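You operate a simulated robot arm through the tools that you are given. There is no shell and no other tool. Be economical: measure what you need, move in short steps, check, and stop when the job is done.

You run a simulated robot arm. Do the job below in one go: nothing can be reset, and whatever is moved stays where it is left.

TASK
Put things in order on the glue end of the long bench. At the end: the beige can (marked "GLUE") from the glue end of the long bench stands where the yellow tape measure stood; the white filler tin stands where the clear bottle stood; the clear bottle stands where the beige can stood; the yellow tape measure stands on top of the orange levelling block; whatever was shut is shut again. Leave all else as you found it, and nothing knocked over.

Only the result counts: the job must be done as asked and must still hold three seconds after the hand-in. Knocking over, shifting, dropping, spilling or breaking anything else fails it.

THE ROBOT
A 6-joint arm with a two-finger parallel gripper, fixed in place. Base frame: the origin is at the foot of the arm, x ahead of it, y to its left, z up; the work surface is at about z = 900. Lengths are in mm, angles in degrees, forces in N, time in s.
With the tool pointing down near the work surface it reaches from about 240 to 660 mm from the base axis. Its first joint turns from -66.0 to 66.0 degrees. Payload 2.9 kg.
The tool frame sits at the grasp point between the pads (the TCP): z along the fingers, y along the line on which they close. The tips reach 30 mm beyond it. The gripper opens to 110 mm. The fingers are 20 mm wide and 10 mm thick; the gripper's body (48 by 112 mm) begins 55 mm behind the TCP.
Orientation is that of the tool frame in the base frame, as [roll, pitch, yaw] about the fixed x, y, z axes, in that order (R = Rz(yaw) Ry(pitch) Rx(roll)). With the fingers straight down and closing along the base's y, the tool's x points along the base's -x, its y along +y and its z along -z.

THE INTERFACE
- The arm moves only by the tool jog_arm. Its argument "rows" is a list of rows, each a list of 7 numbers: the gripper command, from -1 (fully open) to 1 (shut), values between in proportion, then the shift along the tool's x, y, z in cm, then the turn, a rotation vector about the tool's x, y, z in degrees. In form: [[jaw, tx, ty, tz, wx, wy, wz], ...]. A call has 1 to 8 rows; each row shifts and turns the commanded pose from where the row before left it, along the tool's axes as they then stand. A row lasts 0.2 s, in which the tool goes at most 50 mm and 8.6 degrees; a call with a longer step from one row to the next is refused whole, and so is a gripper value outside its range. A pose out of reach is approached as far as the arm can. The call stops where the force on the tool passes 40 N (or 10 N more than at its start, if that is more) or the arm is blocked; 0.2 s more then pass. The fingers move at their own pace (about 108 mm/s each) and stop on an object; they squeeze with about 21 N. The grip force told is the motor's: it shows also when the fingers shut on nothing. Time passes only in rows, and 0.2 s behind the last, so rows that do not move let the fingers close. It gives the time, the measured TCP pose, the force on the tool (base axes), the opening and the grip force at its end, in the units of the frame above (readings bear some noise).
- Cameras (640 x 400 px; columns grow to the right, rows downward): "scene" is fixed at [76.4, 427.4, 1390.3]; the picture's right is [-0.78, -0.62, 0.00], its down [-0.33, 0.41, -0.85] and it looks along [0.53, -0.67, -0.52] (base axes); focal length 326 px, centre (320, 200). "wrist" rides on the gripper at [-36, 0, -57] in the tool frame; the picture's right is [0.00, -1.00, 0.00], its down [0.97, 0.00, -0.24] and it looks along [0.24, 0.00, 0.97] (tool axes); focal length 218 px, centre (320, 200).
- camera(camera): a new picture of that camera. The clock stands still meanwhile.
- locate(camera, pixels): for up to 12 pixels [column, row] of the newest picture of that camera ("zoom" is the newest enlarged one), the place [x, y, z] in the base frame of the surface seen there, good to about 2 mm. The clock stands still meanwhile.
- enlarge(camera, box): a new picture of the part [left, top, right, bottom] of that camera's present view, enlarged. The clock stands still meanwhile.
- job_done(): hands the job in; it is judged then, once.

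Work in short steps. Measure before you move; look again where a grasp or a placing could have gone wrong, and mend it. You have 80 turns and 38 pictures in all, those below and enlarged ones among them. Open the gripper and draw the arm clear of the work before you hand the job in, unless the task says otherwise; then end with one line.

The tools are called after ">>>" as a command line: name --pt "numbers of a row" for each row, then --argument value for the rest, lists and objects as JSON in quotes. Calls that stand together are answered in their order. jog_arm: Moves the arm, as the interface text tells. Its arguments: {"type":"object","properties":{"rows":{"type":"array","items":{"type":"array","items":{"type":"number"}}}},"required":["rows"]} The other tools are called the same way: camera (camera) takes a picture; locate (camera, pixels) gives the place of the surface under pixels of a picture; enlarge (camera, box) takes an enlarged picture of a part of a camera's view; job_done () hands the job in.

At the start:

```text
time_s: 0.0
eef_pos: [346.6, -339.7, 1121.7]
ee_rot: [179.9, 0.0, -179.9]
contact_force: [0.3, -0.8, 0.2]
grip_width: 110.1
grip_force: 0.2
```

scene: 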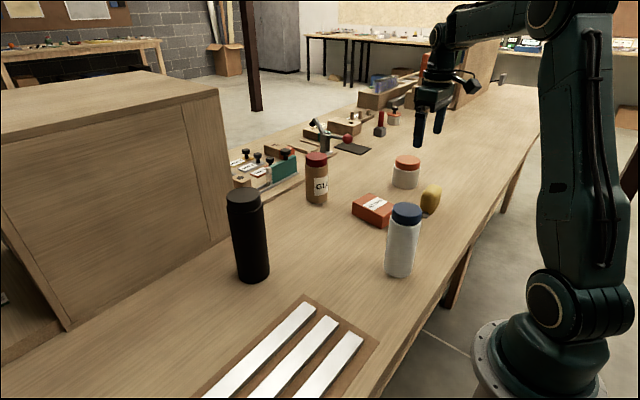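
wrist: 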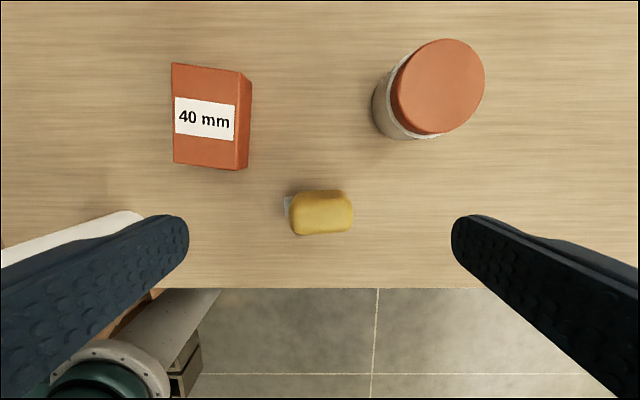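

I'll take an enlarged scene view to identify the objects around (300-450, 150-280).

>>> enlarge --camera "scene" --box '[220, 130, 460, 290]'

>>> enlarge --camera "scene" --box '[220, 60, 460, 200]'

```text
2.50 times, centred on (340, 210) of scene
```

zoom: 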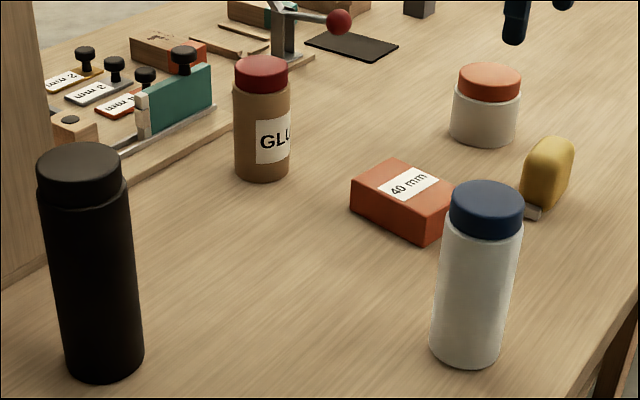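

```text
2.67 times, centred on (340, 130) of scene
```

zoom: 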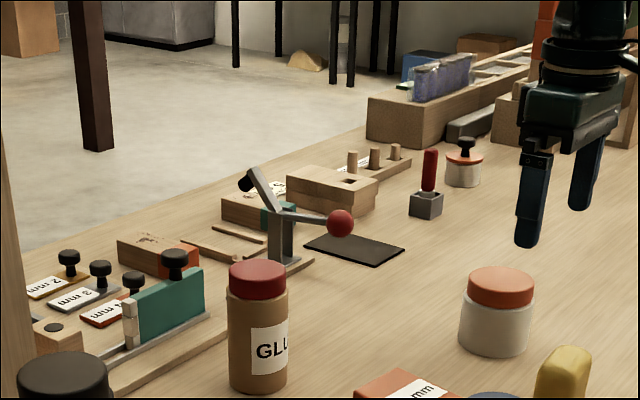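

Blue-capped bottle (403,240) is the clear one, orange-lidded tin (407,172) the white filler tin. Measure tops, sides, and neighbours.

>>> locate --camera "scene" --pixels '[[407, 161], [405, 187], [316, 158], [317, 203], [406, 210], [400, 275], [431, 188], [430, 212], [375, 203], [243, 194], [251, 280], [398, 240]]'

>>> locate --camera "wrist" --pixels '[[176, 66], [240, 74], [236, 168], [175, 162], [250, 82], [440, 86], [300, 194], [350, 194], [350, 230], [298, 232], [287, 205], [322, 212]]'

```text
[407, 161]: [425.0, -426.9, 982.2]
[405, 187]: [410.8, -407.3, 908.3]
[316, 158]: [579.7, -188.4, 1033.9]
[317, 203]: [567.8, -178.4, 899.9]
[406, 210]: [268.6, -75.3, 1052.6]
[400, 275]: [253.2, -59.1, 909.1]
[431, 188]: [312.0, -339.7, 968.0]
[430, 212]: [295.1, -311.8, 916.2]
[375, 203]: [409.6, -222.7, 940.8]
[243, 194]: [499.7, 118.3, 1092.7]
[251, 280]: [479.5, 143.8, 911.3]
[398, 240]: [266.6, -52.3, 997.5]
```

```text
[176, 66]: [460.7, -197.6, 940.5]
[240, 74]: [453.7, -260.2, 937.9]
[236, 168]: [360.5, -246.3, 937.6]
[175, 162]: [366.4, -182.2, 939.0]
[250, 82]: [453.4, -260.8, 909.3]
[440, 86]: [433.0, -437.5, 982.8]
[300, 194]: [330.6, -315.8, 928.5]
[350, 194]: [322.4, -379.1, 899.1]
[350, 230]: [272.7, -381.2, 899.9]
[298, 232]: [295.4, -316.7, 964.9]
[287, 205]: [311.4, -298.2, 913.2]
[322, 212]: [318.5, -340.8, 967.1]
```

Tape stands near (312,-340), block top centre ~(410,-221). I enlarge the wrist view of the tape and the tin for accurate outlines.

>>> enlarge --camera "wrist" --box '[260, 160, 388, 240]'

>>> enlarge --camera "scene" --box '[380, 130, 460, 180]'

```text
5.00 times, centred on (324, 200) of wrist
```

zoom: 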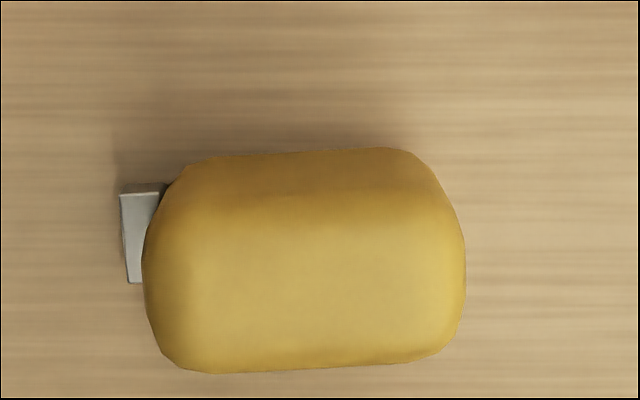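

```text
8.00 times, centred on (420, 155) of scene
```

zoom: 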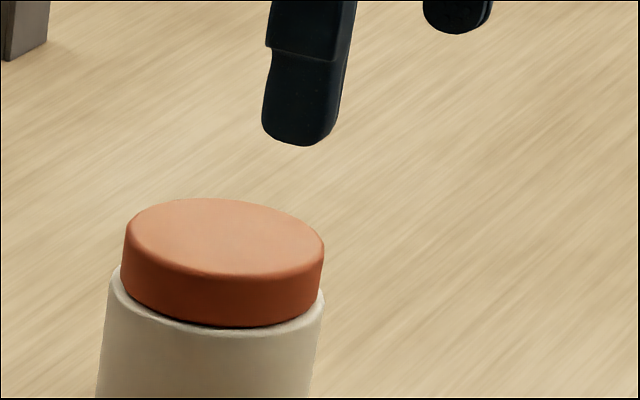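

The tape is turned about 3.6° (long axis nearly along y), thin along x; I turn the tool about z by 86.4° so the fingers close across its thin side.

>>> jog_arm --pt "-1 0 0 0 0 0 8.5" --pt "-1 0 0 0 0 0 8.5" --pt "-1 0 0 0 0 0 8.5" --pt "-1 0 0 0 0 0 8.5" --pt "-1 0 0 0 0 0 8.5" --pt "-1 0 0 0 0 0 8.5" --pt "-1 0 0 0 0 0 8.5" --pt "-1 0 0 0 0 0 8.5"

>>> jog_arm --pt "-1 0 0 0 0 0 8.5" --pt "-1 0 0 0 0 0 8.5" --pt "-1 0 0 0 0 0 1.4" --pt "-1 0 0 0 0 0 0"

```text
time_s: 1.8
eef_pos: [345.6, -339.1, 1122.7]
ee_rot: [-180.0, 0.1, 111.8]
contact_force: [-0.5, -0.7, 0.8]
grip_width: 110.0
grip_force: 0.0
```

```text
time_s: 2.8
eef_pos: [347.8, -338.3, 1123.0]
ee_rot: [180.0, 0.0, 93.5]
contact_force: [0.4, -1.1, 0.5]
grip_width: 109.9
grip_force: 0.1
```

Now I shift about -33 mm along x over the tape and go down to z≈1010, above its top (967), then look.

>>> jog_arm --pt "-1 0.1 -3.3 0 0 0 0" --pt "-1 0 0 4 0 0 0" --pt "-1 0 0 4 0 0 0" --pt "-1 0 0 3 0 0 0" --pt "-1 0 0 0 0 0 0"

>>> camera --camera "wrist"

```text
time_s: 4.0
eef_pos: [314.2, -342.4, 1011.8]
ee_rot: [180.0, 0.0, 93.6]
contact_force: [-0.4, 0.8, 0.5]
grip_width: 110.2
grip_force: 0.0
```

```text
31 pictures are left
```

wrist: 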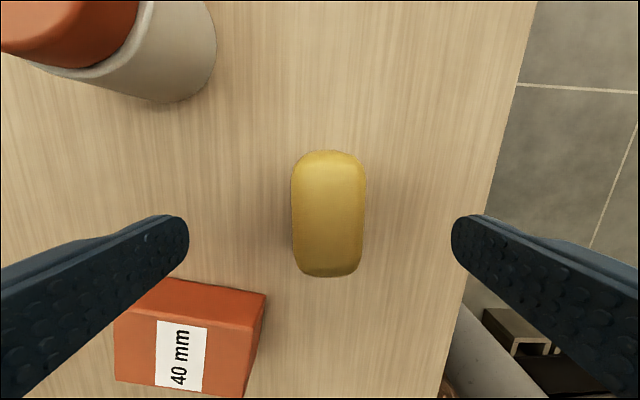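

Tape outline spans columns 291–366 at rows 152–277; I locate its edges and the block's.

>>> locate --camera "wrist" --pixels '[[296, 215], [361, 215], [328, 156], [328, 272], [328, 215], [293, 215], [364, 215], [328, 240]]'

```text
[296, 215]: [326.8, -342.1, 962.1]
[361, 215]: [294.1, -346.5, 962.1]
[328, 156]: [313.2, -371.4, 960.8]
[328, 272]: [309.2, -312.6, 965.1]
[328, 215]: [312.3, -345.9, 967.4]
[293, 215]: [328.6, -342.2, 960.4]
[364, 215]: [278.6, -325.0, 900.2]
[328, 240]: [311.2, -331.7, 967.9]
```

Tape centre ≈ (311,-341.5), about 35 thick. I shift 3 mm in -x, descend to z≈943, and close.

>>> jog_arm --pt "-1 0 -0.3 0 0 0 0" --pt "-1 0 0 3.5 0 0 0" --pt "-1 0 0 3.4 0 0 0" --pt "-1 0 0 0 0 0 0" --pt "0 0 0 0 0 0 0" --pt "0.6 0 0 0 0 0 0" --pt "0.6 0 0 0 0 0 0"

```text
time_s: 5.6
eef_pos: [310.1, -342.4, 942.0]
ee_rot: [180.0, -0.1, 93.5]
contact_force: [0.0, -0.6, -0.2]
grip_width: 40.0
grip_force: 21.3
```

Gripped at 40 mm. I lift 100 mm and begin turning back by 77.7° so the tape's long side lines up with the block.

>>> jog_arm --pt "1 0 0 -2 0 0 0" --pt "1 0 0 -4 0 0 0" --pt "1 0 0 -4 0 0 0" --pt "1 0 0 0 0 0 -7.77" --pt "1 0 0 0 0 0 -7.77" --pt "1 0 0 0 0 0 -7.77" --pt "1 0 0 0 0 0 -7.77" --pt "1 0 0 0 0 0 -7.77"

>>> jog_arm --pt "1 0 0 0 0 0 -7.77" --pt "1 0 0 0 0 0 -7.77" --pt "1 0 0 0 0 0 -7.77" --pt "1 0 0 0 0 0 -7.77" --pt "1 0 0 0 0 0 -7.77" --pt "1 0 0 0 0 0 0"

```text
time_s: 7.4
eef_pos: [310.8, -340.4, 1043.6]
ee_rot: [180.0, 0.0, 132.6]
contact_force: [0.0, -0.3, -0.6]
grip_width: 0.0
grip_force: 21.0
```

```text
time_s: 8.8
eef_pos: [311.1, -341.1, 1043.4]
ee_rot: [-180.0, 0.0, 171.3]
contact_force: [1.1, 0.7, -0.5]
grip_width: 0.0
grip_force: 20.7
```

Width reads 0: the tape slipped out. I look to see where it is.

>>> camera --camera "scene"

>>> camera --camera "wrist"

```text
30 pictures are left
```

scene: 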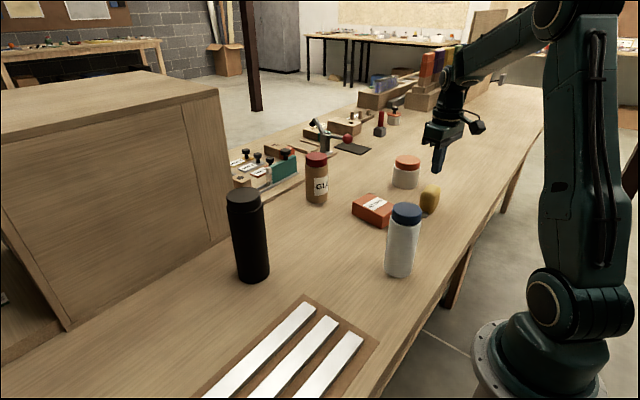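

```text
29 pictures are left
```

wrist: 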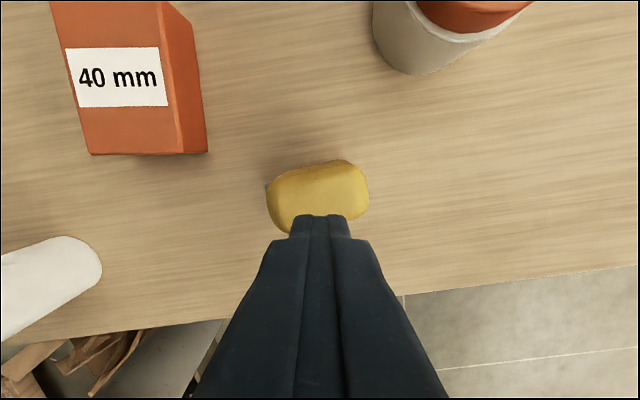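

The tape is still standing at its place, (320,190) in the wrist view; it slid from the pads on lift. I measure it, and will regrasp lower and lift slowly.

>>> jog_arm --pt "-1 0 0 0 0 0 7.77" --pt "-1 0 0 0 0 0 7.77" --pt "-1 0 0 0 0 0 7.77" --pt "-1 0 0 0 0 0 7.77" --pt "-1 0 0 0 0 0 7.77" --pt "-1 0 0 0 0 0 7.77" --pt "-1 0 0 0 0 0 7.77" --pt "-1 0 0 0 0 0 7.77"

>>> jog_arm --pt "-1 0 0 0 0 0 7.77" --pt "-1 0 0 0 0 0 7.77" --pt "-1 0 0 1.5 0 0 0" --pt "-1 0 0 1.5 0 0 0" --pt "-1 0 0 0 0 0 0"

>>> camera --camera "wrist"

>>> locate --camera "wrist" --pixels '[[300, 215], [340, 215], [320, 180], [320, 255], [320, 215]]'

```text
time_s: 10.6
eef_pos: [311.9, -341.4, 1043.7]
ee_rot: [-180.0, 0.0, 109.0]
contact_force: [-0.3, -0.5, -0.9]
grip_width: 109.9
grip_force: 0.0
```

```text
time_s: 11.8
eef_pos: [311.0, -340.3, 1012.8]
ee_rot: [-179.9, 0.0, 93.6]
contact_force: [0.7, -0.4, 0.3]
grip_width: 110.1
grip_force: 0.1
```

```text
28 pictures are left
```

wrist: 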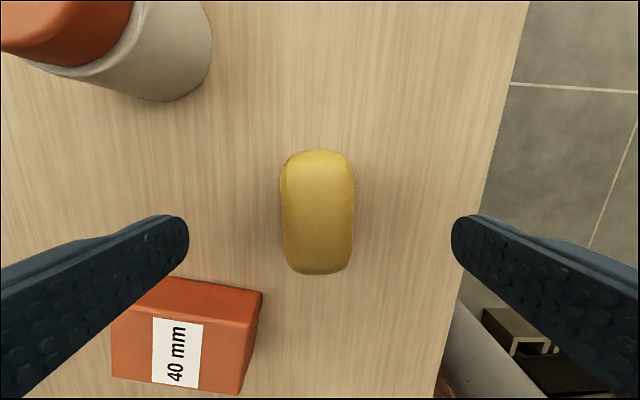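

```text
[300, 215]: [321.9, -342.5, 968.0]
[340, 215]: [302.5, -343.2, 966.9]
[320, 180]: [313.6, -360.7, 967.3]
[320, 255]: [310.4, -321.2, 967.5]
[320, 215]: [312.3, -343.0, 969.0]
```

Tape is upright, centred at column 318. I descend to z≈934 and grip fully, then lift just a little to test.

>>> jog_arm --pt "-1 0 0 3 0 0 0" --pt "-1 0 0 3 0 0 0" --pt "-1 0 0 1.8 0 0 0" --pt "0 0 0 0 0 0 0" --pt "1 0 0 0 0 0 0" --pt "1 0 0 0 0 0 0" --pt "1 0 0 0 0 0 0"

>>> jog_arm --pt "1 0 0 -0.3 0 0 0" --pt "1 0 0 -0.5 0 0 0" --pt "1 0 0 -0.5 0 0 0" --pt "1 0 0 -0.5 0 0 0"

```text
time_s: 13.4
eef_pos: [312.1, -340.8, 934.5]
ee_rot: [-179.9, -0.2, 93.7]
contact_force: [0.0, -0.4, -0.1]
grip_width: 39.9
grip_force: 21.1
```

```text
time_s: 14.4
eef_pos: [310.6, -340.9, 953.9]
ee_rot: [180.0, 0.0, 93.6]
contact_force: [0.3, 0.4, -1.6]
grip_width: 39.9
grip_force: 21.0
```

Width holds at 39.9; I look at whether the tape rises with the tool.

>>> enlarge --camera "scene" --box '[380, 150, 476, 210]'

```text
6.67 times, centred on (428, 180) of scene
```

zoom: 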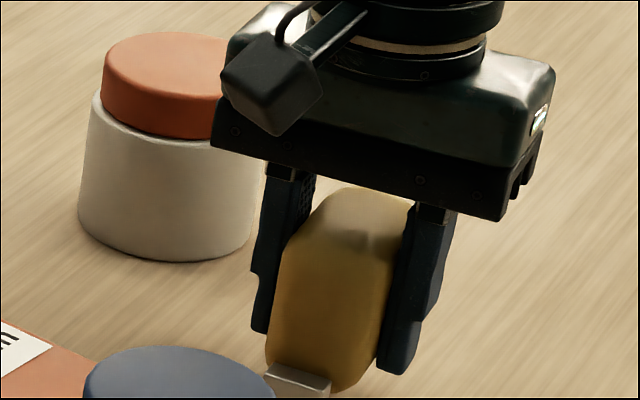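

Check heights of the tape top and its lip.

>>> locate --camera "zoom" --pixels '[[355, 205], [340, 270], [300, 378]]'

```text
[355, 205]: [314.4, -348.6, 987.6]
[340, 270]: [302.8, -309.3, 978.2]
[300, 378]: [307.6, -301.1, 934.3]
```

The tape top is at 988, so it is lifted. I continue gently.

>>> jog_arm --pt "1 0 0 -0.8 0 0 0" --pt "1 0 0 -1 0 0 0" --pt "1 0 0 -1 0 0 0" --pt "1 0 0 -1 0 0 0" --pt "1 0 0 -1 0 0 0" --pt "1 0 0 -1 0 0 0" --pt "1 0 0 -0.7 0 0 0" --pt "1 0 0 0 0 0 0"

>>> jog_arm --pt "1 0 0 0 0 0 -4" --pt "1 0 0 0 0 0 -5" --pt "1 0 0 0 0 0 -6" --pt "1 0 0 0 0 0 -6" --pt "1 0 0 0 0 0 -6" --pt "1 0 0 0 0 0 -6" --pt "1 0 0 0 0 0 -6" --pt "1 0 0 0 0 0 -6"

>>> jog_arm --pt "1 0 0 0 0 0 -6" --pt "1 0 0 0 0 0 -6" --pt "1 0 0 0 0 0 -6" --pt "1 0 0 0 0 0 -6" --pt "1 0 0 0 0 0 -5" --pt "1 0 0 0 0 0 -3.7" --pt "1 0 0 0 0 0 0"

```text
time_s: 16.2
eef_pos: [311.3, -340.8, 1019.0]
ee_rot: [180.0, 0.0, 93.6]
contact_force: [0.6, 0.2, -2.1]
grip_width: 39.9
grip_force: 21.1
```

```text
time_s: 18.0
eef_pos: [310.9, -341.6, 1017.9]
ee_rot: [-180.0, 0.0, 138.8]
contact_force: [0.4, 0.3, -1.6]
grip_width: 39.9
grip_force: 21.3
```

```text
time_s: 19.6
eef_pos: [311.9, -341.5, 1018.3]
ee_rot: [179.9, -0.1, 171.3]
contact_force: [0.4, -0.5, -3.1]
grip_width: 39.9
grip_force: 20.6
```

Still held. Shift to above the block centre (410,-222): -79.7 mm tool x, +133.3 mm tool y.

>>> jog_arm --pt "1 -0.6 1.0 0 0 0 0" --pt "1 -1.2 2.0 0 0 0 0" --pt "1 -1.3 2.18 0 0 0 0" --pt "1 -1.3 2.18 0 0 0 0" --pt "1 -1.3 2.18 0 0 0 0" --pt "1 -1.2 2.0 0 0 0 0" --pt "1 -1.065 1.79 0 0 0 0" --pt "1 0 0 0 0 0 0"

>>> camera --camera "scene"

>>> camera --camera "wrist"

```text
time_s: 21.4
eef_pos: [410.9, -220.5, 1019.5]
ee_rot: [179.9, -0.1, 171.4]
contact_force: [0.6, 0.4, -2.7]
grip_width: 39.8
grip_force: 21.1
```

```text
26 pictures are left
```

scene: 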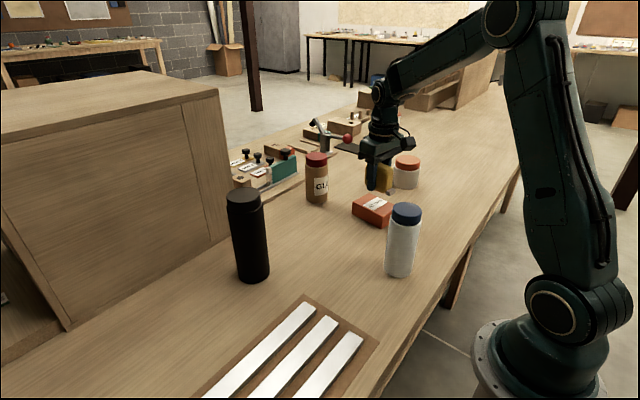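

```text
25 pictures are left
```

wrist: 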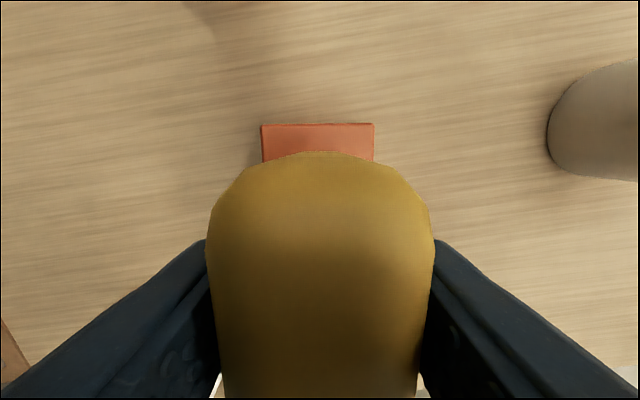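

Block edges at columns 262–374 are centred and parallel. I lower 42 mm, then small steps to contact.

>>> jog_arm --pt "1 0 0 1 0 0 0" --pt "1 0 0 1 0 0 0" --pt "1 0 0 1 0 0 0" --pt "1 0 0 0.8 0 0 0" --pt "1 0 0 0.3 0 0 0" --pt "1 0 0 0 0 0 0"

>>> jog_arm --pt "1 0 0 0.15 0 0 0" --pt "1 0 0 0 0 0 0"

```text
time_s: 22.8
eef_pos: [409.7, -219.1, 978.3]
ee_rot: [180.0, 0.0, 171.3]
contact_force: [-0.4, 0.4, -2.3]
grip_width: 40.0
grip_force: 20.9
```

```text
time_s: 23.4
eef_pos: [410.5, -221.3, 976.7]
ee_rot: [-179.9, 0.0, 171.3]
contact_force: [0.0, 0.1, -2.6]
grip_width: 39.9
grip_force: 20.9
```

Not touching yet (force −2.6); a bit lower.

>>> jog_arm --pt "1 0 0 0.1 0 0 0" --pt "1 0 0 0 0 0 0"

>>> jog_arm --pt "1 0 0 0.1 0 0 0" --pt "1 0 0 0 0 0 0"

```text
time_s: 24.0
eef_pos: [410.6, -220.4, 975.2]
ee_rot: [-180.0, 0.1, 171.3]
contact_force: [-2.4, -1.1, 10.0]
grip_width: 39.8
grip_force: 21.3
```

```text
time_s: 24.6
eef_pos: [410.8, -221.4, 973.7]
ee_rot: [-179.9, 0.2, 171.3]
contact_force: [-2.7, -0.2, 19.1]
grip_width: 39.9
grip_force: 21.2
```

Contact is made (19 N). I back off 1 mm, open gently, then rise.

>>> jog_arm --pt "1 0 0 -0.1 0 0 0" --pt "0.1 0 0 0 0 0 0" --pt "-0.3 0 0 0 0 0 0" --pt "-0.3 0 0 -2 0 0 0" --pt "-0.3 0 0 -4 0 0 0" --pt "-0.3 0 0 -4 0 0 0" --pt "-0.3 0 0 -4 0 0 0" --pt "-0.3 0 0 0 0 0 0"

>>> camera --camera "wrist"

```text
time_s: 26.4
eef_pos: [409.9, -220.7, 1115.7]
ee_rot: [179.9, 0.0, 171.4]
contact_force: [-0.2, 0.5, 1.0]
grip_width: 71.6
grip_force: 0.1
```

```text
24 pictures are left
```

wrist: 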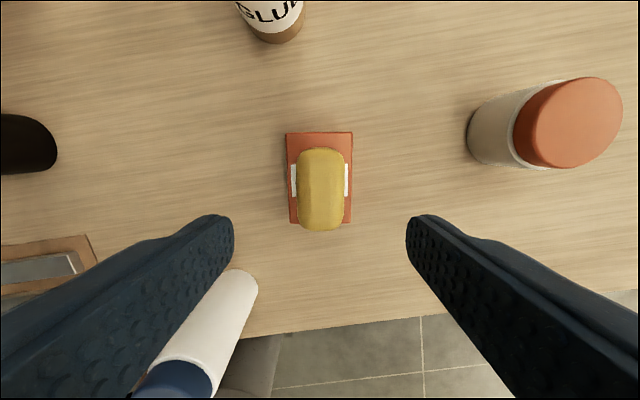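

Tape stands on the block. Now I move toward the glue can (wrist view (275,15)) for a top view, up to z≈1155.

>>> jog_arm --pt "-1 0 0 -4 0 0 0" --pt "-1 -2.7 1.0 0 0 0 0" --pt "-1 -2.7 1.1 0 0 0 0" --pt "-1 -2.7 1.1 0 0 0 0" --pt "-1 -2.4 1.0 0 0 0 0" --pt "-1 0 0 0 0 0 0"

>>> camera --camera "wrist"

```text
time_s: 27.8
eef_pos: [520.6, -193.8, 1154.8]
ee_rot: [179.9, -0.1, 171.4]
contact_force: [-0.8, 0.7, -0.3]
grip_width: 110.3
grip_force: 0.1
```

```text
23 pictures are left
```

wrist: 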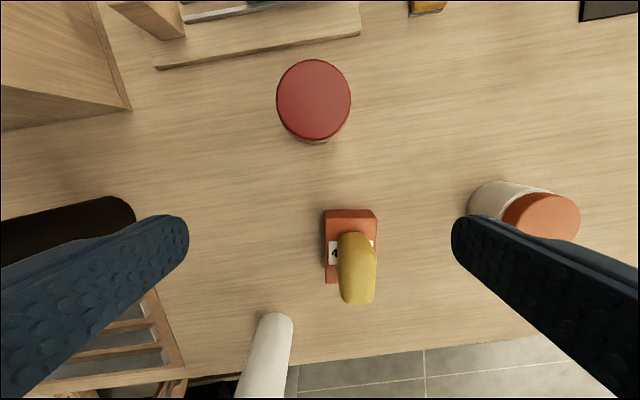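

Cap of the glue can spans columns 277–351, rows 60–140. I locate its rim points.

>>> locate --camera "wrist" --pixels '[[282, 100], [346, 100], [314, 65], [314, 135], [314, 100], [304, 141], [250, 65], [155, 68], [360, 30], [130, 105], [540, 214], [510, 212]]'

```text
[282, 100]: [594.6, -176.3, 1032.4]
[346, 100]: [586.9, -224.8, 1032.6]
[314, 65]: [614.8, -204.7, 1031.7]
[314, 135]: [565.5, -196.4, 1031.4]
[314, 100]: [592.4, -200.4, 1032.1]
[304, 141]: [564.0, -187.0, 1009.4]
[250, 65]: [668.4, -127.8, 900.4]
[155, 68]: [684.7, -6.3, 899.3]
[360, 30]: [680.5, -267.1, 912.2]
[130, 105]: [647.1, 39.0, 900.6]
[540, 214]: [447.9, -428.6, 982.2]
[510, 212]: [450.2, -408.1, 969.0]
```

Cap centre ≈ (590.5,-200.5), top 1032. I centre over it and descend to z≈1085 first.

>>> jog_arm --pt "-1 -3.5 0.2 0 0 0 0" --pt "-1 -3.5 0.2 0 0 0 0" --pt "-1 0 0 3.5 0 0 0" --pt "-1 0 0 3.5 0 0 0" --pt "-1 0 0 0 0 0 0"

>>> camera --camera "wrist"

```text
time_s: 29.0
eef_pos: [578.8, -201.1, 1084.2]
ee_rot: [-179.9, 0.1, 171.3]
contact_force: [-0.1, -0.1, -0.4]
grip_width: 109.8
grip_force: 0.0
out of reach, approached as far as the arm can: row 2
```

```text
22 pictures are left
```

wrist: 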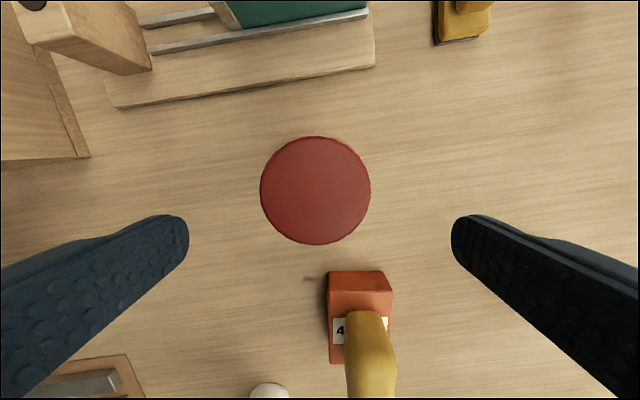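

Reach was limited at that height; now at 578.8. Cap circle: columns 260–371, rows 136–244; re-measure.

>>> locate --camera "wrist" --pixels '[[264, 190], [367, 190], [315, 140], [315, 240]]'

>>> jog_arm --pt "-1 0 0 1 0 0 0" --pt "-1 -1.2 0.1 0 0 0 0" --pt "-1 0 0 0 0 0 0"

```text
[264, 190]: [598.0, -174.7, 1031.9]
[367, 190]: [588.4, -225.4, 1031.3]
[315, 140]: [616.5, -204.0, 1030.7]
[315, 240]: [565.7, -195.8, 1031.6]
```

```text
time_s: 29.8
eef_pos: [589.1, -200.4, 1073.8]
ee_rot: [-180.0, 0.0, 171.2]
contact_force: [0.6, -0.3, -0.1]
grip_width: 109.9
grip_force: 0.0
```

Centre ≈ (591.5,-200.2). Nudge 2 mm, descend to z≈986, close.

>>> jog_arm --pt "-1 -0.2 0 1.8 0 0 0" --pt "-1 0 0 3.5 0 0 0" --pt "-1 0 0 3.5 0 0 0" --pt "-1 0 0 0 0 0 0"

>>> jog_arm --pt "0 0 0 0 0 0 0" --pt "1 0 0 0 0 0 0" --pt "1 0 0 0 0 0 0" --pt "1 0 0 0 0 0 0"

```text
time_s: 30.8
eef_pos: [592.8, -200.8, 987.2]
ee_rot: [-180.0, 0.1, 171.3]
contact_force: [1.0, 0.1, 0.9]
grip_width: 110.0
grip_force: 0.1
```

```text
time_s: 31.8
eef_pos: [592.9, -199.6, 987.9]
ee_rot: [-180.0, 0.0, 171.2]
contact_force: [-0.2, 1.4, -0.2]
grip_width: 62.9
grip_force: 21.5
```

Gripped (62.9 mm). Lift slowly 25 mm and check.

>>> jog_arm --pt "1 0 0 -0.3 0 0 0" --pt "1 0 0 -0.5 0 0 0" --pt "1 0 0 -0.6 0 0 0" --pt "1 0 0 -0.6 0 0 0" --pt "1 0 0 -0.5 0 0 0" --pt "1 0 0 0 0 0 0"

>>> enlarge --camera "scene" --box '[260, 120, 420, 220]'

```text
time_s: 33.2
eef_pos: [593.4, -200.0, 1012.1]
ee_rot: [180.0, 0.0, 171.3]
contact_force: [-0.5, -0.1, -3.1]
grip_width: 62.8
grip_force: 21.0
```

```text
4.00 times, centred on (340, 170) of scene
```

zoom: 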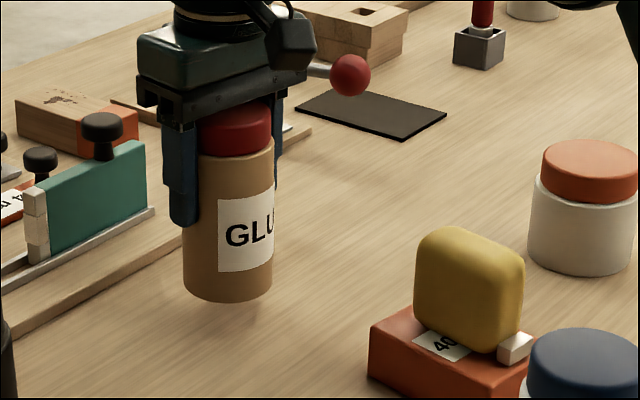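

It's hanging clear. Move to (500,-280) then raise for the crossing.

>>> jog_arm --pt "1 0.5 -0.6 0 0 0 0" --pt "1 1.1 -1.3 0 0 0 0" --pt "1 1.5 -1.75 0 0 0 0" --pt "1 1.5 -1.75 0 0 0 0" --pt "1 1.4 -1.65 0 0 0 0" --pt "1 1.2 -1.4 0 0 0 0" --pt "1 0.78 -0.87 0 0 0 0"

>>> jog_arm --pt "1 0 0 -0.7 0 0 0" --pt "1 0 0 -1.4 0 0 0" --pt "1 0 0 -1.8 0 0 0" --pt "1 0 0 -1.8 0 0 0" --pt "1 0 0 -1.8 0 0 0" --pt "1 0 0 -1.8 0 0 0" --pt "1 0 0 -1.2 0 0 0" --pt "1 0 0 -0.5 0 0 0"

```text
time_s: 34.8
eef_pos: [498.2, -281.4, 1011.0]
ee_rot: [-180.0, -0.1, 171.2]
contact_force: [0.1, 0.0, -2.5]
grip_width: 62.8
grip_force: 21.0
```

```text
time_s: 36.6
eef_pos: [498.6, -282.0, 1122.2]
ee_rot: [179.9, 0.0, 171.4]
contact_force: [-0.1, -0.4, -3.2]
grip_width: 62.5
grip_force: 21.3
```

Cross to above the tape's old spot (311,-341.5).

>>> jog_arm --pt "1 1.0 -0.5 0 0 0 0" --pt "1 2.3 -1.15 0 0 0 0" --pt "1 3.0 -1.5 0 0 0 0" --pt "1 3.0 -1.5 0 0 0 0" --pt "1 3.0 -1.5 0 0 0 0" --pt "1 2.6 -1.3 0 0 0 0" --pt "1 1.8 -0.9 0 0 0 0" --pt "1 0.88 -0.41 0 0 0 0"

>>> jog_arm --pt "1 0 0 0.7 0 0 0" --pt "1 0 0 1.5 0 0 0" --pt "1 0 0 2 0 0 0" --pt "1 0 0 2 0 0 0" --pt "1 0 0 2 0 0 0" --pt "1 0 0 1.8 0 0 0" --pt "1 0 0 1.2 0 0 0" --pt "1 0 0 0.5 0 0 0"

```text
time_s: 38.4
eef_pos: [312.0, -342.9, 1121.6]
ee_rot: [-180.0, 0.1, 171.4]
contact_force: [0.4, -0.1, -3.5]
grip_width: 62.8
grip_force: 20.7
```

```text
time_s: 40.2
eef_pos: [312.5, -340.5, 1005.6]
ee_rot: [-179.9, 0.0, 171.3]
contact_force: [0.6, -0.8, -3.6]
grip_width: 62.8
grip_force: 20.8
```

Position (312,-341.5); contact expected at z≈987.5. Lower 16 mm, then in fine steps.

>>> jog_arm --pt "1 0 0 0.8 0 0 0" --pt "1 0 0 0.6 0 0 0" --pt "1 0 0 0.2 0 0 0" --pt "1 0 0 0 0 0 0"

>>> jog_arm --pt "1 0 0 0.15 0 0 0" --pt "1 0 0 0 0 0 0"

```text
time_s: 41.2
eef_pos: [311.6, -342.2, 988.9]
ee_rot: [-180.0, -0.1, 171.4]
contact_force: [0.4, -0.1, -3.5]
grip_width: 62.7
grip_force: 20.9
```

```text
time_s: 41.8
eef_pos: [312.0, -341.6, 987.9]
ee_rot: [-180.0, -0.1, 171.3]
contact_force: [-0.6, 0.7, 6.0]
grip_width: 62.5
grip_force: 21.4
```

Contact (6 N). Open part way, rise to z≈1140.

>>> jog_arm --pt "0 0 0 0 0 0 0" --pt "-0.6 0 0 0 0 0 0" --pt "-0.6 0 0 0 0 0 0" --pt "-0.6 0 0 -3 0 0 0" --pt "-0.6 0 0 -4 0 0 0" --pt "-0.6 0 0 -4 0 0 0" --pt "-0.6 0 0 -4.5 0 0 0" --pt "-0.6 0 0 0 0 0 0"

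>>> camera --camera "wrist"

```text
time_s: 43.6
eef_pos: [312.0, -343.3, 1144.1]
ee_rot: [-179.9, 0.1, 171.3]
contact_force: [0.2, -0.4, 1.1]
grip_width: 87.9
grip_force: 0.0
```

```text
20 pictures are left
```

wrist: 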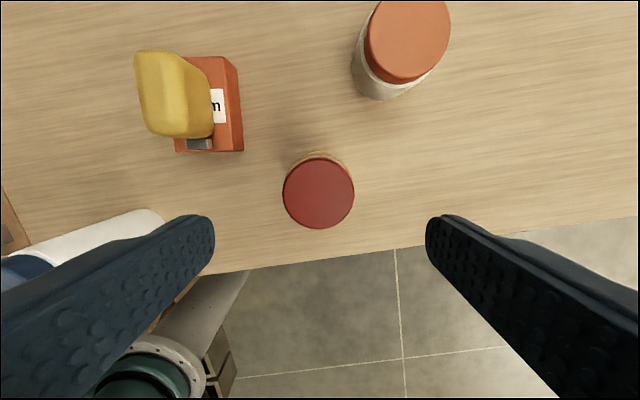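

Cap at (318,193); verify its place, and measure the tin's lid (407,42).

>>> locate --camera "wrist" --pixels '[[287, 194], [350, 194], [318, 161], [318, 225], [370, 40], [446, 40], [407, 5], [405, 80]]'

```text
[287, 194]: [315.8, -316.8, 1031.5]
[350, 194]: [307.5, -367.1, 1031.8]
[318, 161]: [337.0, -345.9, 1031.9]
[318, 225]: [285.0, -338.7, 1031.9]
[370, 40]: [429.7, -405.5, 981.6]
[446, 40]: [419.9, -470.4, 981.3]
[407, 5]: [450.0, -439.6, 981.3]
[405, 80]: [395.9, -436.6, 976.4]
```

Can is at (311.3,-342). Next the bottle: move to above (320,-80) for a top view.

>>> jog_arm --pt "-1 0.4 3.3 0 0 0 0" --pt "-1 0.4 3.7 0 0 0 0" --pt "-1 0.4 3.8 0 0 0 0" --pt "-1 0.4 3.8 0 0 0 0" --pt "-1 0.4 3.8 0 0 0 0" --pt "-1 0.4 3.8 0 0 0 0" --pt "-1 0.77 3.8 0 0 0 0" --pt "-1 0 0 0 0 0 0"

>>> camera --camera "wrist"

```text
time_s: 45.4
eef_pos: [319.9, -79.6, 1142.6]
ee_rot: [180.0, 0.1, 171.3]
contact_force: [-0.5, 0.0, -0.1]
grip_width: 109.9
grip_force: 0.1
```

```text
19 pictures are left
```

wrist: 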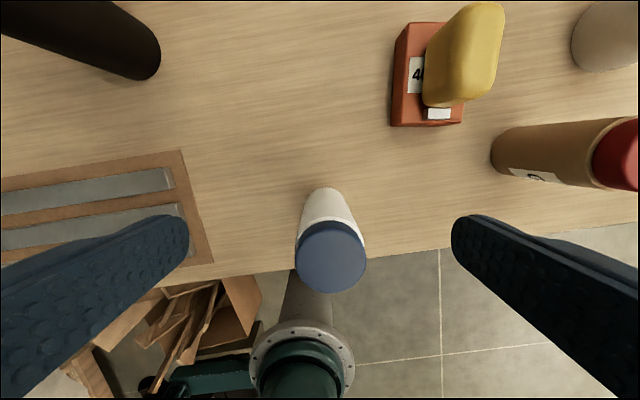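

Bottle cap circle centred about (331,256). I locate its rim and the bench edge.

>>> locate --camera "wrist" --pixels '[[299, 256], [363, 256], [331, 225], [331, 288], [331, 256], [322, 190], [330, 205], [270, 272], [400, 250]]'

```text
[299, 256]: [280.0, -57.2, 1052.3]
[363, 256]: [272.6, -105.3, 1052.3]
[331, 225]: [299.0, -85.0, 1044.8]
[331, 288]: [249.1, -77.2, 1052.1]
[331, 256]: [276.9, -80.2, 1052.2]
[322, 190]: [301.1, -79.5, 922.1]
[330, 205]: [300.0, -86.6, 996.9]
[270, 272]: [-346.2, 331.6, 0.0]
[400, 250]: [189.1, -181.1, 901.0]
```

Cap centre ≈ (273.5,-81), top 1052. Move over it and down to z≈1098, then re-check.

>>> jog_arm --pt "-1 1.5 -0.3 0 0 0 0" --pt "-1 1.5 -0.3 0 0 0 0" --pt "-1 1.58 -0.22 0 0 0 0" --pt "-1 0 0 2.2 0 0 0" --pt "-1 0 0 2.2 0 0 0" --pt "-1 0 0 0 0 0 0"

>>> camera --camera "wrist"

```text
time_s: 46.8
eef_pos: [274.0, -80.2, 1097.1]
ee_rot: [180.0, 0.1, 171.2]
contact_force: [1.0, -0.3, 0.0]
grip_width: 110.0
grip_force: 0.0
```

```text
18 pictures are left
```

wrist: 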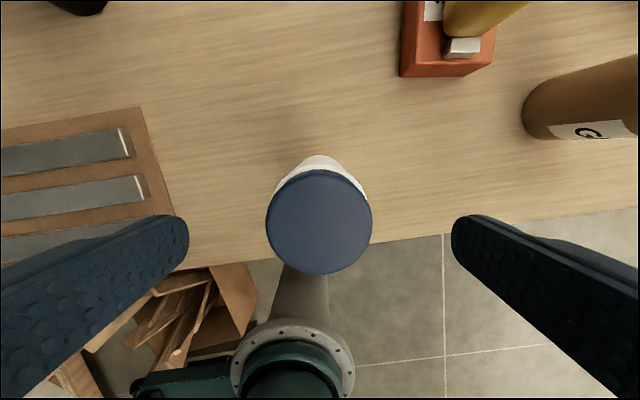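

Cap spans columns 266–372, rows 169–276. Locate its rim, and check the steel-strip tray at left.

>>> locate --camera "wrist" --pixels '[[270, 222], [368, 222], [319, 175], [319, 271], [319, 222], [140, 110], [188, 262]]'

```text
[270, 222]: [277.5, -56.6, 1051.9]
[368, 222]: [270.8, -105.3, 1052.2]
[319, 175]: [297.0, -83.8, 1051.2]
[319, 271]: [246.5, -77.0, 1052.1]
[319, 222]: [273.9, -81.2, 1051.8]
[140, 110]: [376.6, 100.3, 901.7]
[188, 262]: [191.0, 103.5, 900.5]
```

Bottle centre (273,-80.8). Descend to z≈1003 and grip.

>>> jog_arm --pt "-1 0.08 -0.05 2.4 0 0 0" --pt "-1 0 0 3.5 0 0 0" --pt "-1 0 0 3.5 0 0 0" --pt "-1 0 0 0 0 0 0" --pt "0 0 0 0 0 0 0" --pt "1 0 0 0 0 0 0" --pt "1 0 0 0 0 0 0" --pt "1 0 0 0 0 0 0"

>>> jog_arm --pt "1 0 0 -0.3 0 0 0" --pt "1 0 0 -0.5 0 0 0" --pt "1 0 0 -0.6 0 0 0" --pt "1 0 0 -0.6 0 0 0" --pt "1 0 0 -0.5 0 0 0" --pt "1 0 0 0 0 0 0"

>>> enlarge --camera "scene" --box '[330, 160, 490, 290]'

```text
time_s: 48.6
eef_pos: [272.9, -81.6, 1004.7]
ee_rot: [179.9, 0.1, 171.3]
contact_force: [-0.5, -0.3, 0.0]
grip_width: 59.2
grip_force: 21.2
```

```text
time_s: 50.0
eef_pos: [272.7, -80.4, 1028.4]
ee_rot: [179.9, -0.1, 171.3]
contact_force: [0.3, 0.7, -3.6]
grip_width: 59.4
grip_force: 21.1
```

```text
3.08 times, centred on (410, 225) of scene
```

zoom: 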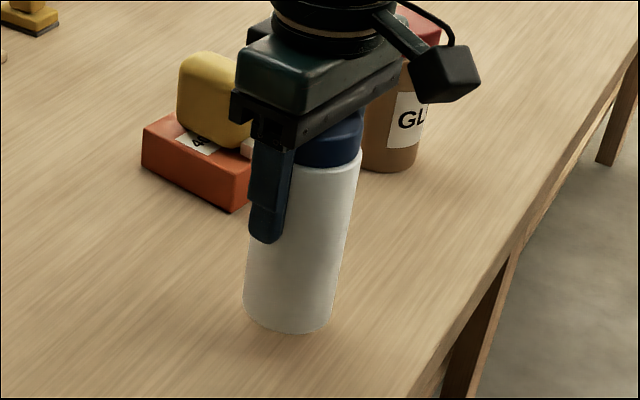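

Bottle is lifted. First leg to (450,-100) passing clear of the block, staying low for reach.

>>> jog_arm --pt "1 -1.0 0.05 0 0 0 0" --pt "1 -2.2 0.1 0 0 0 0" --pt "1 -2.9 0.13 0 0 0 0" --pt "1 -3.0 0.13 0 0 0 0" --pt "1 -3.0 0.13 0 0 0 0" --pt "1 -2.7 0.13 0 0 0 0" --pt "1 -1.9 0.08 0 0 0 0" --pt "1 -1.08 0.05 0 0 0 0"

>>> jog_arm --pt "1 -1.0 -0.5 0 0 0 0" --pt "1 -2.0 -1.0 0 0 0 0" --pt "1 -2.6 -1.3 0 0 0 0" --pt "1 -2.6 -1.3 0 0 0 0" --pt "1 -2.6 -1.3 0 0 0 0" --pt "1 -2.3 -1.15 0 0 0 0" --pt "1 -1.5 -0.75 0 0 0 0" --pt "1 -0.9 -0.45 0 0 0 0"

```text
time_s: 51.8
eef_pos: [449.9, -99.3, 1029.1]
ee_rot: [179.9, -0.1, 171.3]
contact_force: [-0.2, -0.2, -3.4]
grip_width: 59.2
grip_force: 21.5
```

```text
time_s: 53.6
eef_pos: [591.4, -200.6, 1028.1]
ee_rot: [-180.0, 0.0, 171.3]
contact_force: [0.3, -0.2, -2.5]
grip_width: 59.2
grip_force: 21.1
```

Directly over the target. Lower 23 mm, then fine steps to contact.

>>> jog_arm --pt "1 0 0 0.7 0 0 0" --pt "1 0 0 0.9 0 0 0" --pt "1 0 0 0.5 0 0 0" --pt "1 0 0 0.2 0 0 0" --pt "1 0 0 0 0 0 0"

>>> jog_arm --pt "1 0 0 0.15 0 0 0" --pt "1 0 0 0 0 0 0"

```text
time_s: 54.8
eef_pos: [591.6, -200.9, 1004.9]
ee_rot: [179.9, -0.1, 171.3]
contact_force: [-0.1, -1.0, -2.4]
grip_width: 59.0
grip_force: 20.7
```

```text
time_s: 55.4
eef_pos: [591.4, -199.7, 1004.2]
ee_rot: [180.0, 0.1, 171.4]
contact_force: [0.1, -0.3, -3.8]
grip_width: 59.2
grip_force: 20.3
```

Not in contact yet; another 1 mm.

>>> jog_arm --pt "1 0 0 0.1 0 0 0" --pt "1 0 0 0 0 0 0"

```text
time_s: 56.0
eef_pos: [590.8, -201.0, 1004.5]
ee_rot: [179.9, 0.0, 171.4]
contact_force: [-1.0, 0.7, 0.5]
grip_width: 59.5
grip_force: 21.1
```

Touching. Open, rise 6 cm, then back off toward the base while rising.

>>> jog_arm --pt "0 0 0 0 0 0 0" --pt "-1 0 0 0 0 0 0" --pt "-1 0 0 0 0 0 0" --pt "-1 0 0 -3 0 0 0" --pt "-1 0 0 -3 0 0 0" --pt "-1 3 0 -2 0 0 0" --pt "-1 4 0 -3 0 0 0" --pt "-1 0 0 0 0 0 0"

>>> camera --camera "wrist"

```text
time_s: 57.8
eef_pos: [521.0, -189.6, 1114.2]
ee_rot: [180.0, 0.0, 171.3]
contact_force: [0.1, -0.6, -0.4]
grip_width: 109.8
grip_force: 0.0
```

```text
16 pictures are left
```

wrist: 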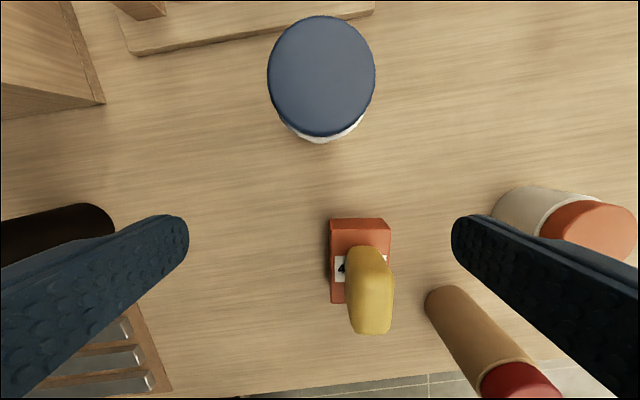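

Bottle stands at the glue spot. Now move to view the white tin from (400,-425).

>>> locate --camera "wrist" --pixels '[[273, 76], [370, 76], [321, 22], [321, 130]]'

>>> jog_arm --pt "-1 1.05 -3.13 0 0 0 0" --pt "-1 1.05 -3.13 0 0 0 0" --pt "-1 1.05 -3.13 0 0 0 0" --pt "-1 1.05 -3.13 0 0 0 0" --pt "-1 1.05 -3.13 0 0 0 0" --pt "-1 1.05 -3.13 0 0 0 0" --pt "-1 1.05 -3.13 0 0 0 0" --pt "-1 1.05 -3.13 0 0 0 0"

>>> camera --camera "wrist"

```text
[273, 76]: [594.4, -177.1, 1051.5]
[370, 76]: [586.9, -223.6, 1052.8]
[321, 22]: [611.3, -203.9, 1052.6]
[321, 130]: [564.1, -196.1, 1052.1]
```

```text
time_s: 59.6
eef_pos: [398.3, -424.2, 1115.0]
ee_rot: [179.9, -0.1, 171.3]
contact_force: [-0.1, -0.5, -0.3]
grip_width: 110.0
grip_force: 0.0
```

```text
15 pictures are left
```

wrist: 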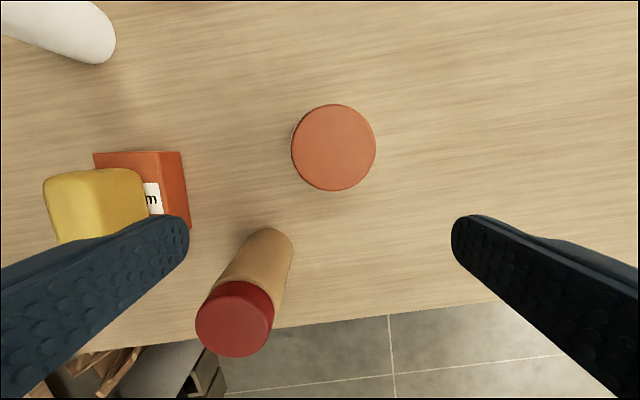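

Lid spans columns 291–376, rows 104–190. Locate the rim.

>>> locate --camera "wrist" --pixels '[[296, 147], [371, 147], [333, 109], [333, 186], [333, 147], [292, 138], [270, 232], [240, 355]]'

```text
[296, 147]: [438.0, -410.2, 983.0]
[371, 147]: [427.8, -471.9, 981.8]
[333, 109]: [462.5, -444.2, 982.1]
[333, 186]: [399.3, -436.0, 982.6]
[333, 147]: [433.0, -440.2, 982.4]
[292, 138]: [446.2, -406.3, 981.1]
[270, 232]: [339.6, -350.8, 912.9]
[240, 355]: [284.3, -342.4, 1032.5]
```

Tin centre ≈ (431.5,-440.5). Descend to 1075, shift over it, then check the reading.

>>> jog_arm --pt "-1 0 0 4 0 0 0" --pt "-1 -1.7 -0.55 0 0 0 0" --pt "-1 -1.75 -0.54 0 0 0 0" --pt "-1 0 0 3.0 0 0 0" --pt "-1 0 0 0 0 0 0"

>>> camera --camera "wrist"

```text
time_s: 60.8
eef_pos: [432.2, -441.3, 1044.2]
ee_rot: [179.9, 0.0, 171.3]
contact_force: [-0.2, 0.4, -0.8]
grip_width: 109.9
grip_force: 0.1
```

```text
14 pictures are left
```

wrist: 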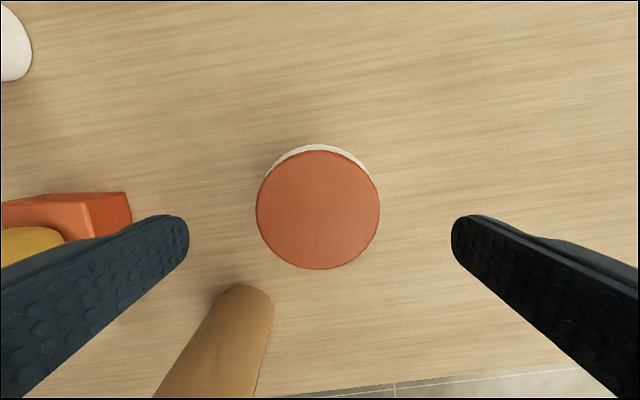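

Lid centred at column 318; check its x along rows 155–266, then go down.

>>> locate --camera "wrist" --pixels '[[262, 210], [375, 210], [318, 155], [318, 265]]'

>>> jog_arm --pt "-1 0 0 3.5 0 0 0" --pt "-1 0 0 3.5 0 0 0" --pt "-1 0 0 3.3 0 0 0" --pt "-1 0 0 0 0 0 0" --pt "0 0 0 0 0 0 0" --pt "1 0 0 0 0 0 0" --pt "1 0 0 0 0 0 0" --pt "1 0 0 0 0 0 0"

```text
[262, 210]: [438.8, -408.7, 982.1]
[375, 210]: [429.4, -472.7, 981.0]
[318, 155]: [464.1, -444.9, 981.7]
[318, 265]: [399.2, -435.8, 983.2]
```

```text
time_s: 62.6
eef_pos: [434.3, -439.4, 940.8]
ee_rot: [179.9, 0.0, 171.4]
contact_force: [0.3, -0.7, -0.4]
grip_width: 79.0
grip_force: 20.4
```

Gripped at 79 mm. Slow lift and check.

>>> jog_arm --pt "1 0 0 -0.2 0 0 0" --pt "1 0 0 -0.4 0 0 0" --pt "1 0 0 -0.5 0 0 0" --pt "1 0 0 -0.5 0 0 0" --pt "1 0 0 -0.4 0 0 0" --pt "1 0 0 0 0 0 0"

>>> enlarge --camera "scene" --box '[350, 120, 478, 200]'

```text
time_s: 64.0
eef_pos: [434.3, -439.5, 960.0]
ee_rot: [-179.9, -0.1, 171.3]
contact_force: [-0.8, 0.3, -4.1]
grip_width: 79.1
grip_force: 20.8
```

```text
5.00 times, centred on (414, 160) of scene
```

zoom: 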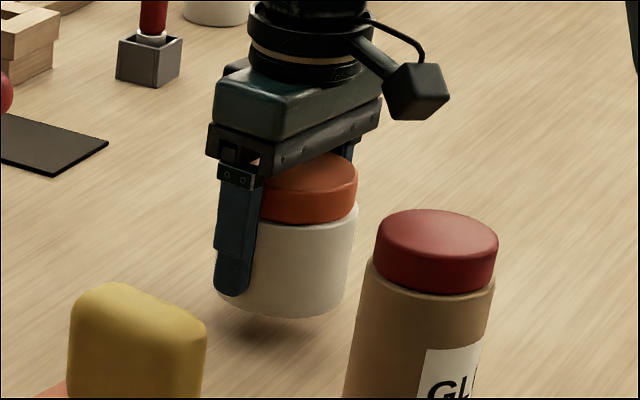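

Tin is lifted. Raise to ~1000, shift +70 mm in y, then raise to ~1095.

>>> jog_arm --pt "1 0 0 -0.7 0 0 0" --pt "1 0 0 -1.3 0 0 0" --pt "1 0 0 -1.3 0 0 0" --pt "1 0 0 -0.7 0 0 0" --pt "1 0.2 1.2 0 0 0 0" --pt "1 0.4 2.4 0 0 0 0" --pt "1 0.4 2.2 0 0 0 0" --pt "1 0.2 1.2 0 0 0 0"

>>> jog_arm --pt "1 0 0 -0.7 0 0 0" --pt "1 0 0 -1.4 0 0 0" --pt "1 0 0 -1.8 0 0 0" --pt "1 0 0 -1.8 0 0 0" --pt "1 0 0 -1.8 0 0 0" --pt "1 0 0 -1.3 0 0 0" --pt "1 0 0 -0.7 0 0 0" --pt "1 0 0 0 0 0 0"

```text
time_s: 65.8
eef_pos: [433.0, -368.5, 999.9]
ee_rot: [180.0, 0.0, 171.4]
contact_force: [-0.6, -0.3, -1.3]
grip_width: 79.1
grip_force: 20.5
```

```text
time_s: 67.6
eef_pos: [432.5, -369.8, 1095.0]
ee_rot: [-180.0, 0.0, 171.3]
contact_force: [-0.2, -0.5, -3.8]
grip_width: 79.3
grip_force: 21.2
```

Traverse to above the bottle's old spot (273,-81), in two calls.

>>> jog_arm --pt "1 0.6 0.78 0 0 0 0" --pt "1 1.2 1.56 0 0 0 0" --pt "1 1.6 2.08 0 0 0 0" --pt "1 1.6 2.08 0 0 0 0" --pt "1 1.6 2.08 0 0 0 0" --pt "1 1.6 2.08 0 0 0 0" --pt "1 1.6 2.08 0 0 0 0" --pt "1 1.6 2.08 0 0 0 0"

>>> jog_arm --pt "1 1.6 2.08 0 0 0 0" --pt "1 1.6 2.08 0 0 0 0" --pt "1 1.6 2.08 0 0 0 0" --pt "1 1.6 2.08 0 0 0 0" --pt "1 1.2 1.56 0 0 0 0" --pt "1 0.72 0.94 0 0 0 0" --pt "1 0.4 0.47 0 0 0 0" --pt "1 0 0 0 0 0 0"

```text
time_s: 69.4
eef_pos: [341.3, -204.8, 1096.1]
ee_rot: [180.0, 0.0, 171.3]
contact_force: [0.3, 0.3, -2.9]
grip_width: 79.1
grip_force: 20.9
```

```text
time_s: 71.2
eef_pos: [274.1, -80.5, 1096.0]
ee_rot: [180.0, 0.0, 171.3]
contact_force: [0.0, 0.2, -2.8]
grip_width: 79.1
grip_force: 20.5
```

Lower about 150 mm in two calls.

>>> jog_arm --pt "1 0.05 0 0.7 0 0 0" --pt "1 0 0 1.5 0 0 0" --pt "1 0 0 2 0 0 0" --pt "1 0 0 2 0 0 0" --pt "1 0 0 2 0 0 0" --pt "1 0 0 2 0 0 0" --pt "1 0 0 1.5 0 0 0" --pt "1 0 0 1 0 0 0"

>>> jog_arm --pt "1 0 0 1 0 0 0" --pt "1 0 0 0.7 0 0 0" --pt "1 0 0 0.5 0 0 0" --pt "1 0 0 0.3 0 0 0" --pt "1 0 0 0 0 0 0"

```text
time_s: 73.0
eef_pos: [273.5, -81.2, 969.4]
ee_rot: [180.0, 0.0, 171.3]
contact_force: [-0.2, 0.9, -2.1]
grip_width: 78.9
grip_force: 21.0
```

```text
time_s: 74.2
eef_pos: [272.5, -81.7, 945.5]
ee_rot: [-180.0, 0.0, 171.3]
contact_force: [0.6, -0.1, -3.9]
grip_width: 79.3
grip_force: 21.4
```

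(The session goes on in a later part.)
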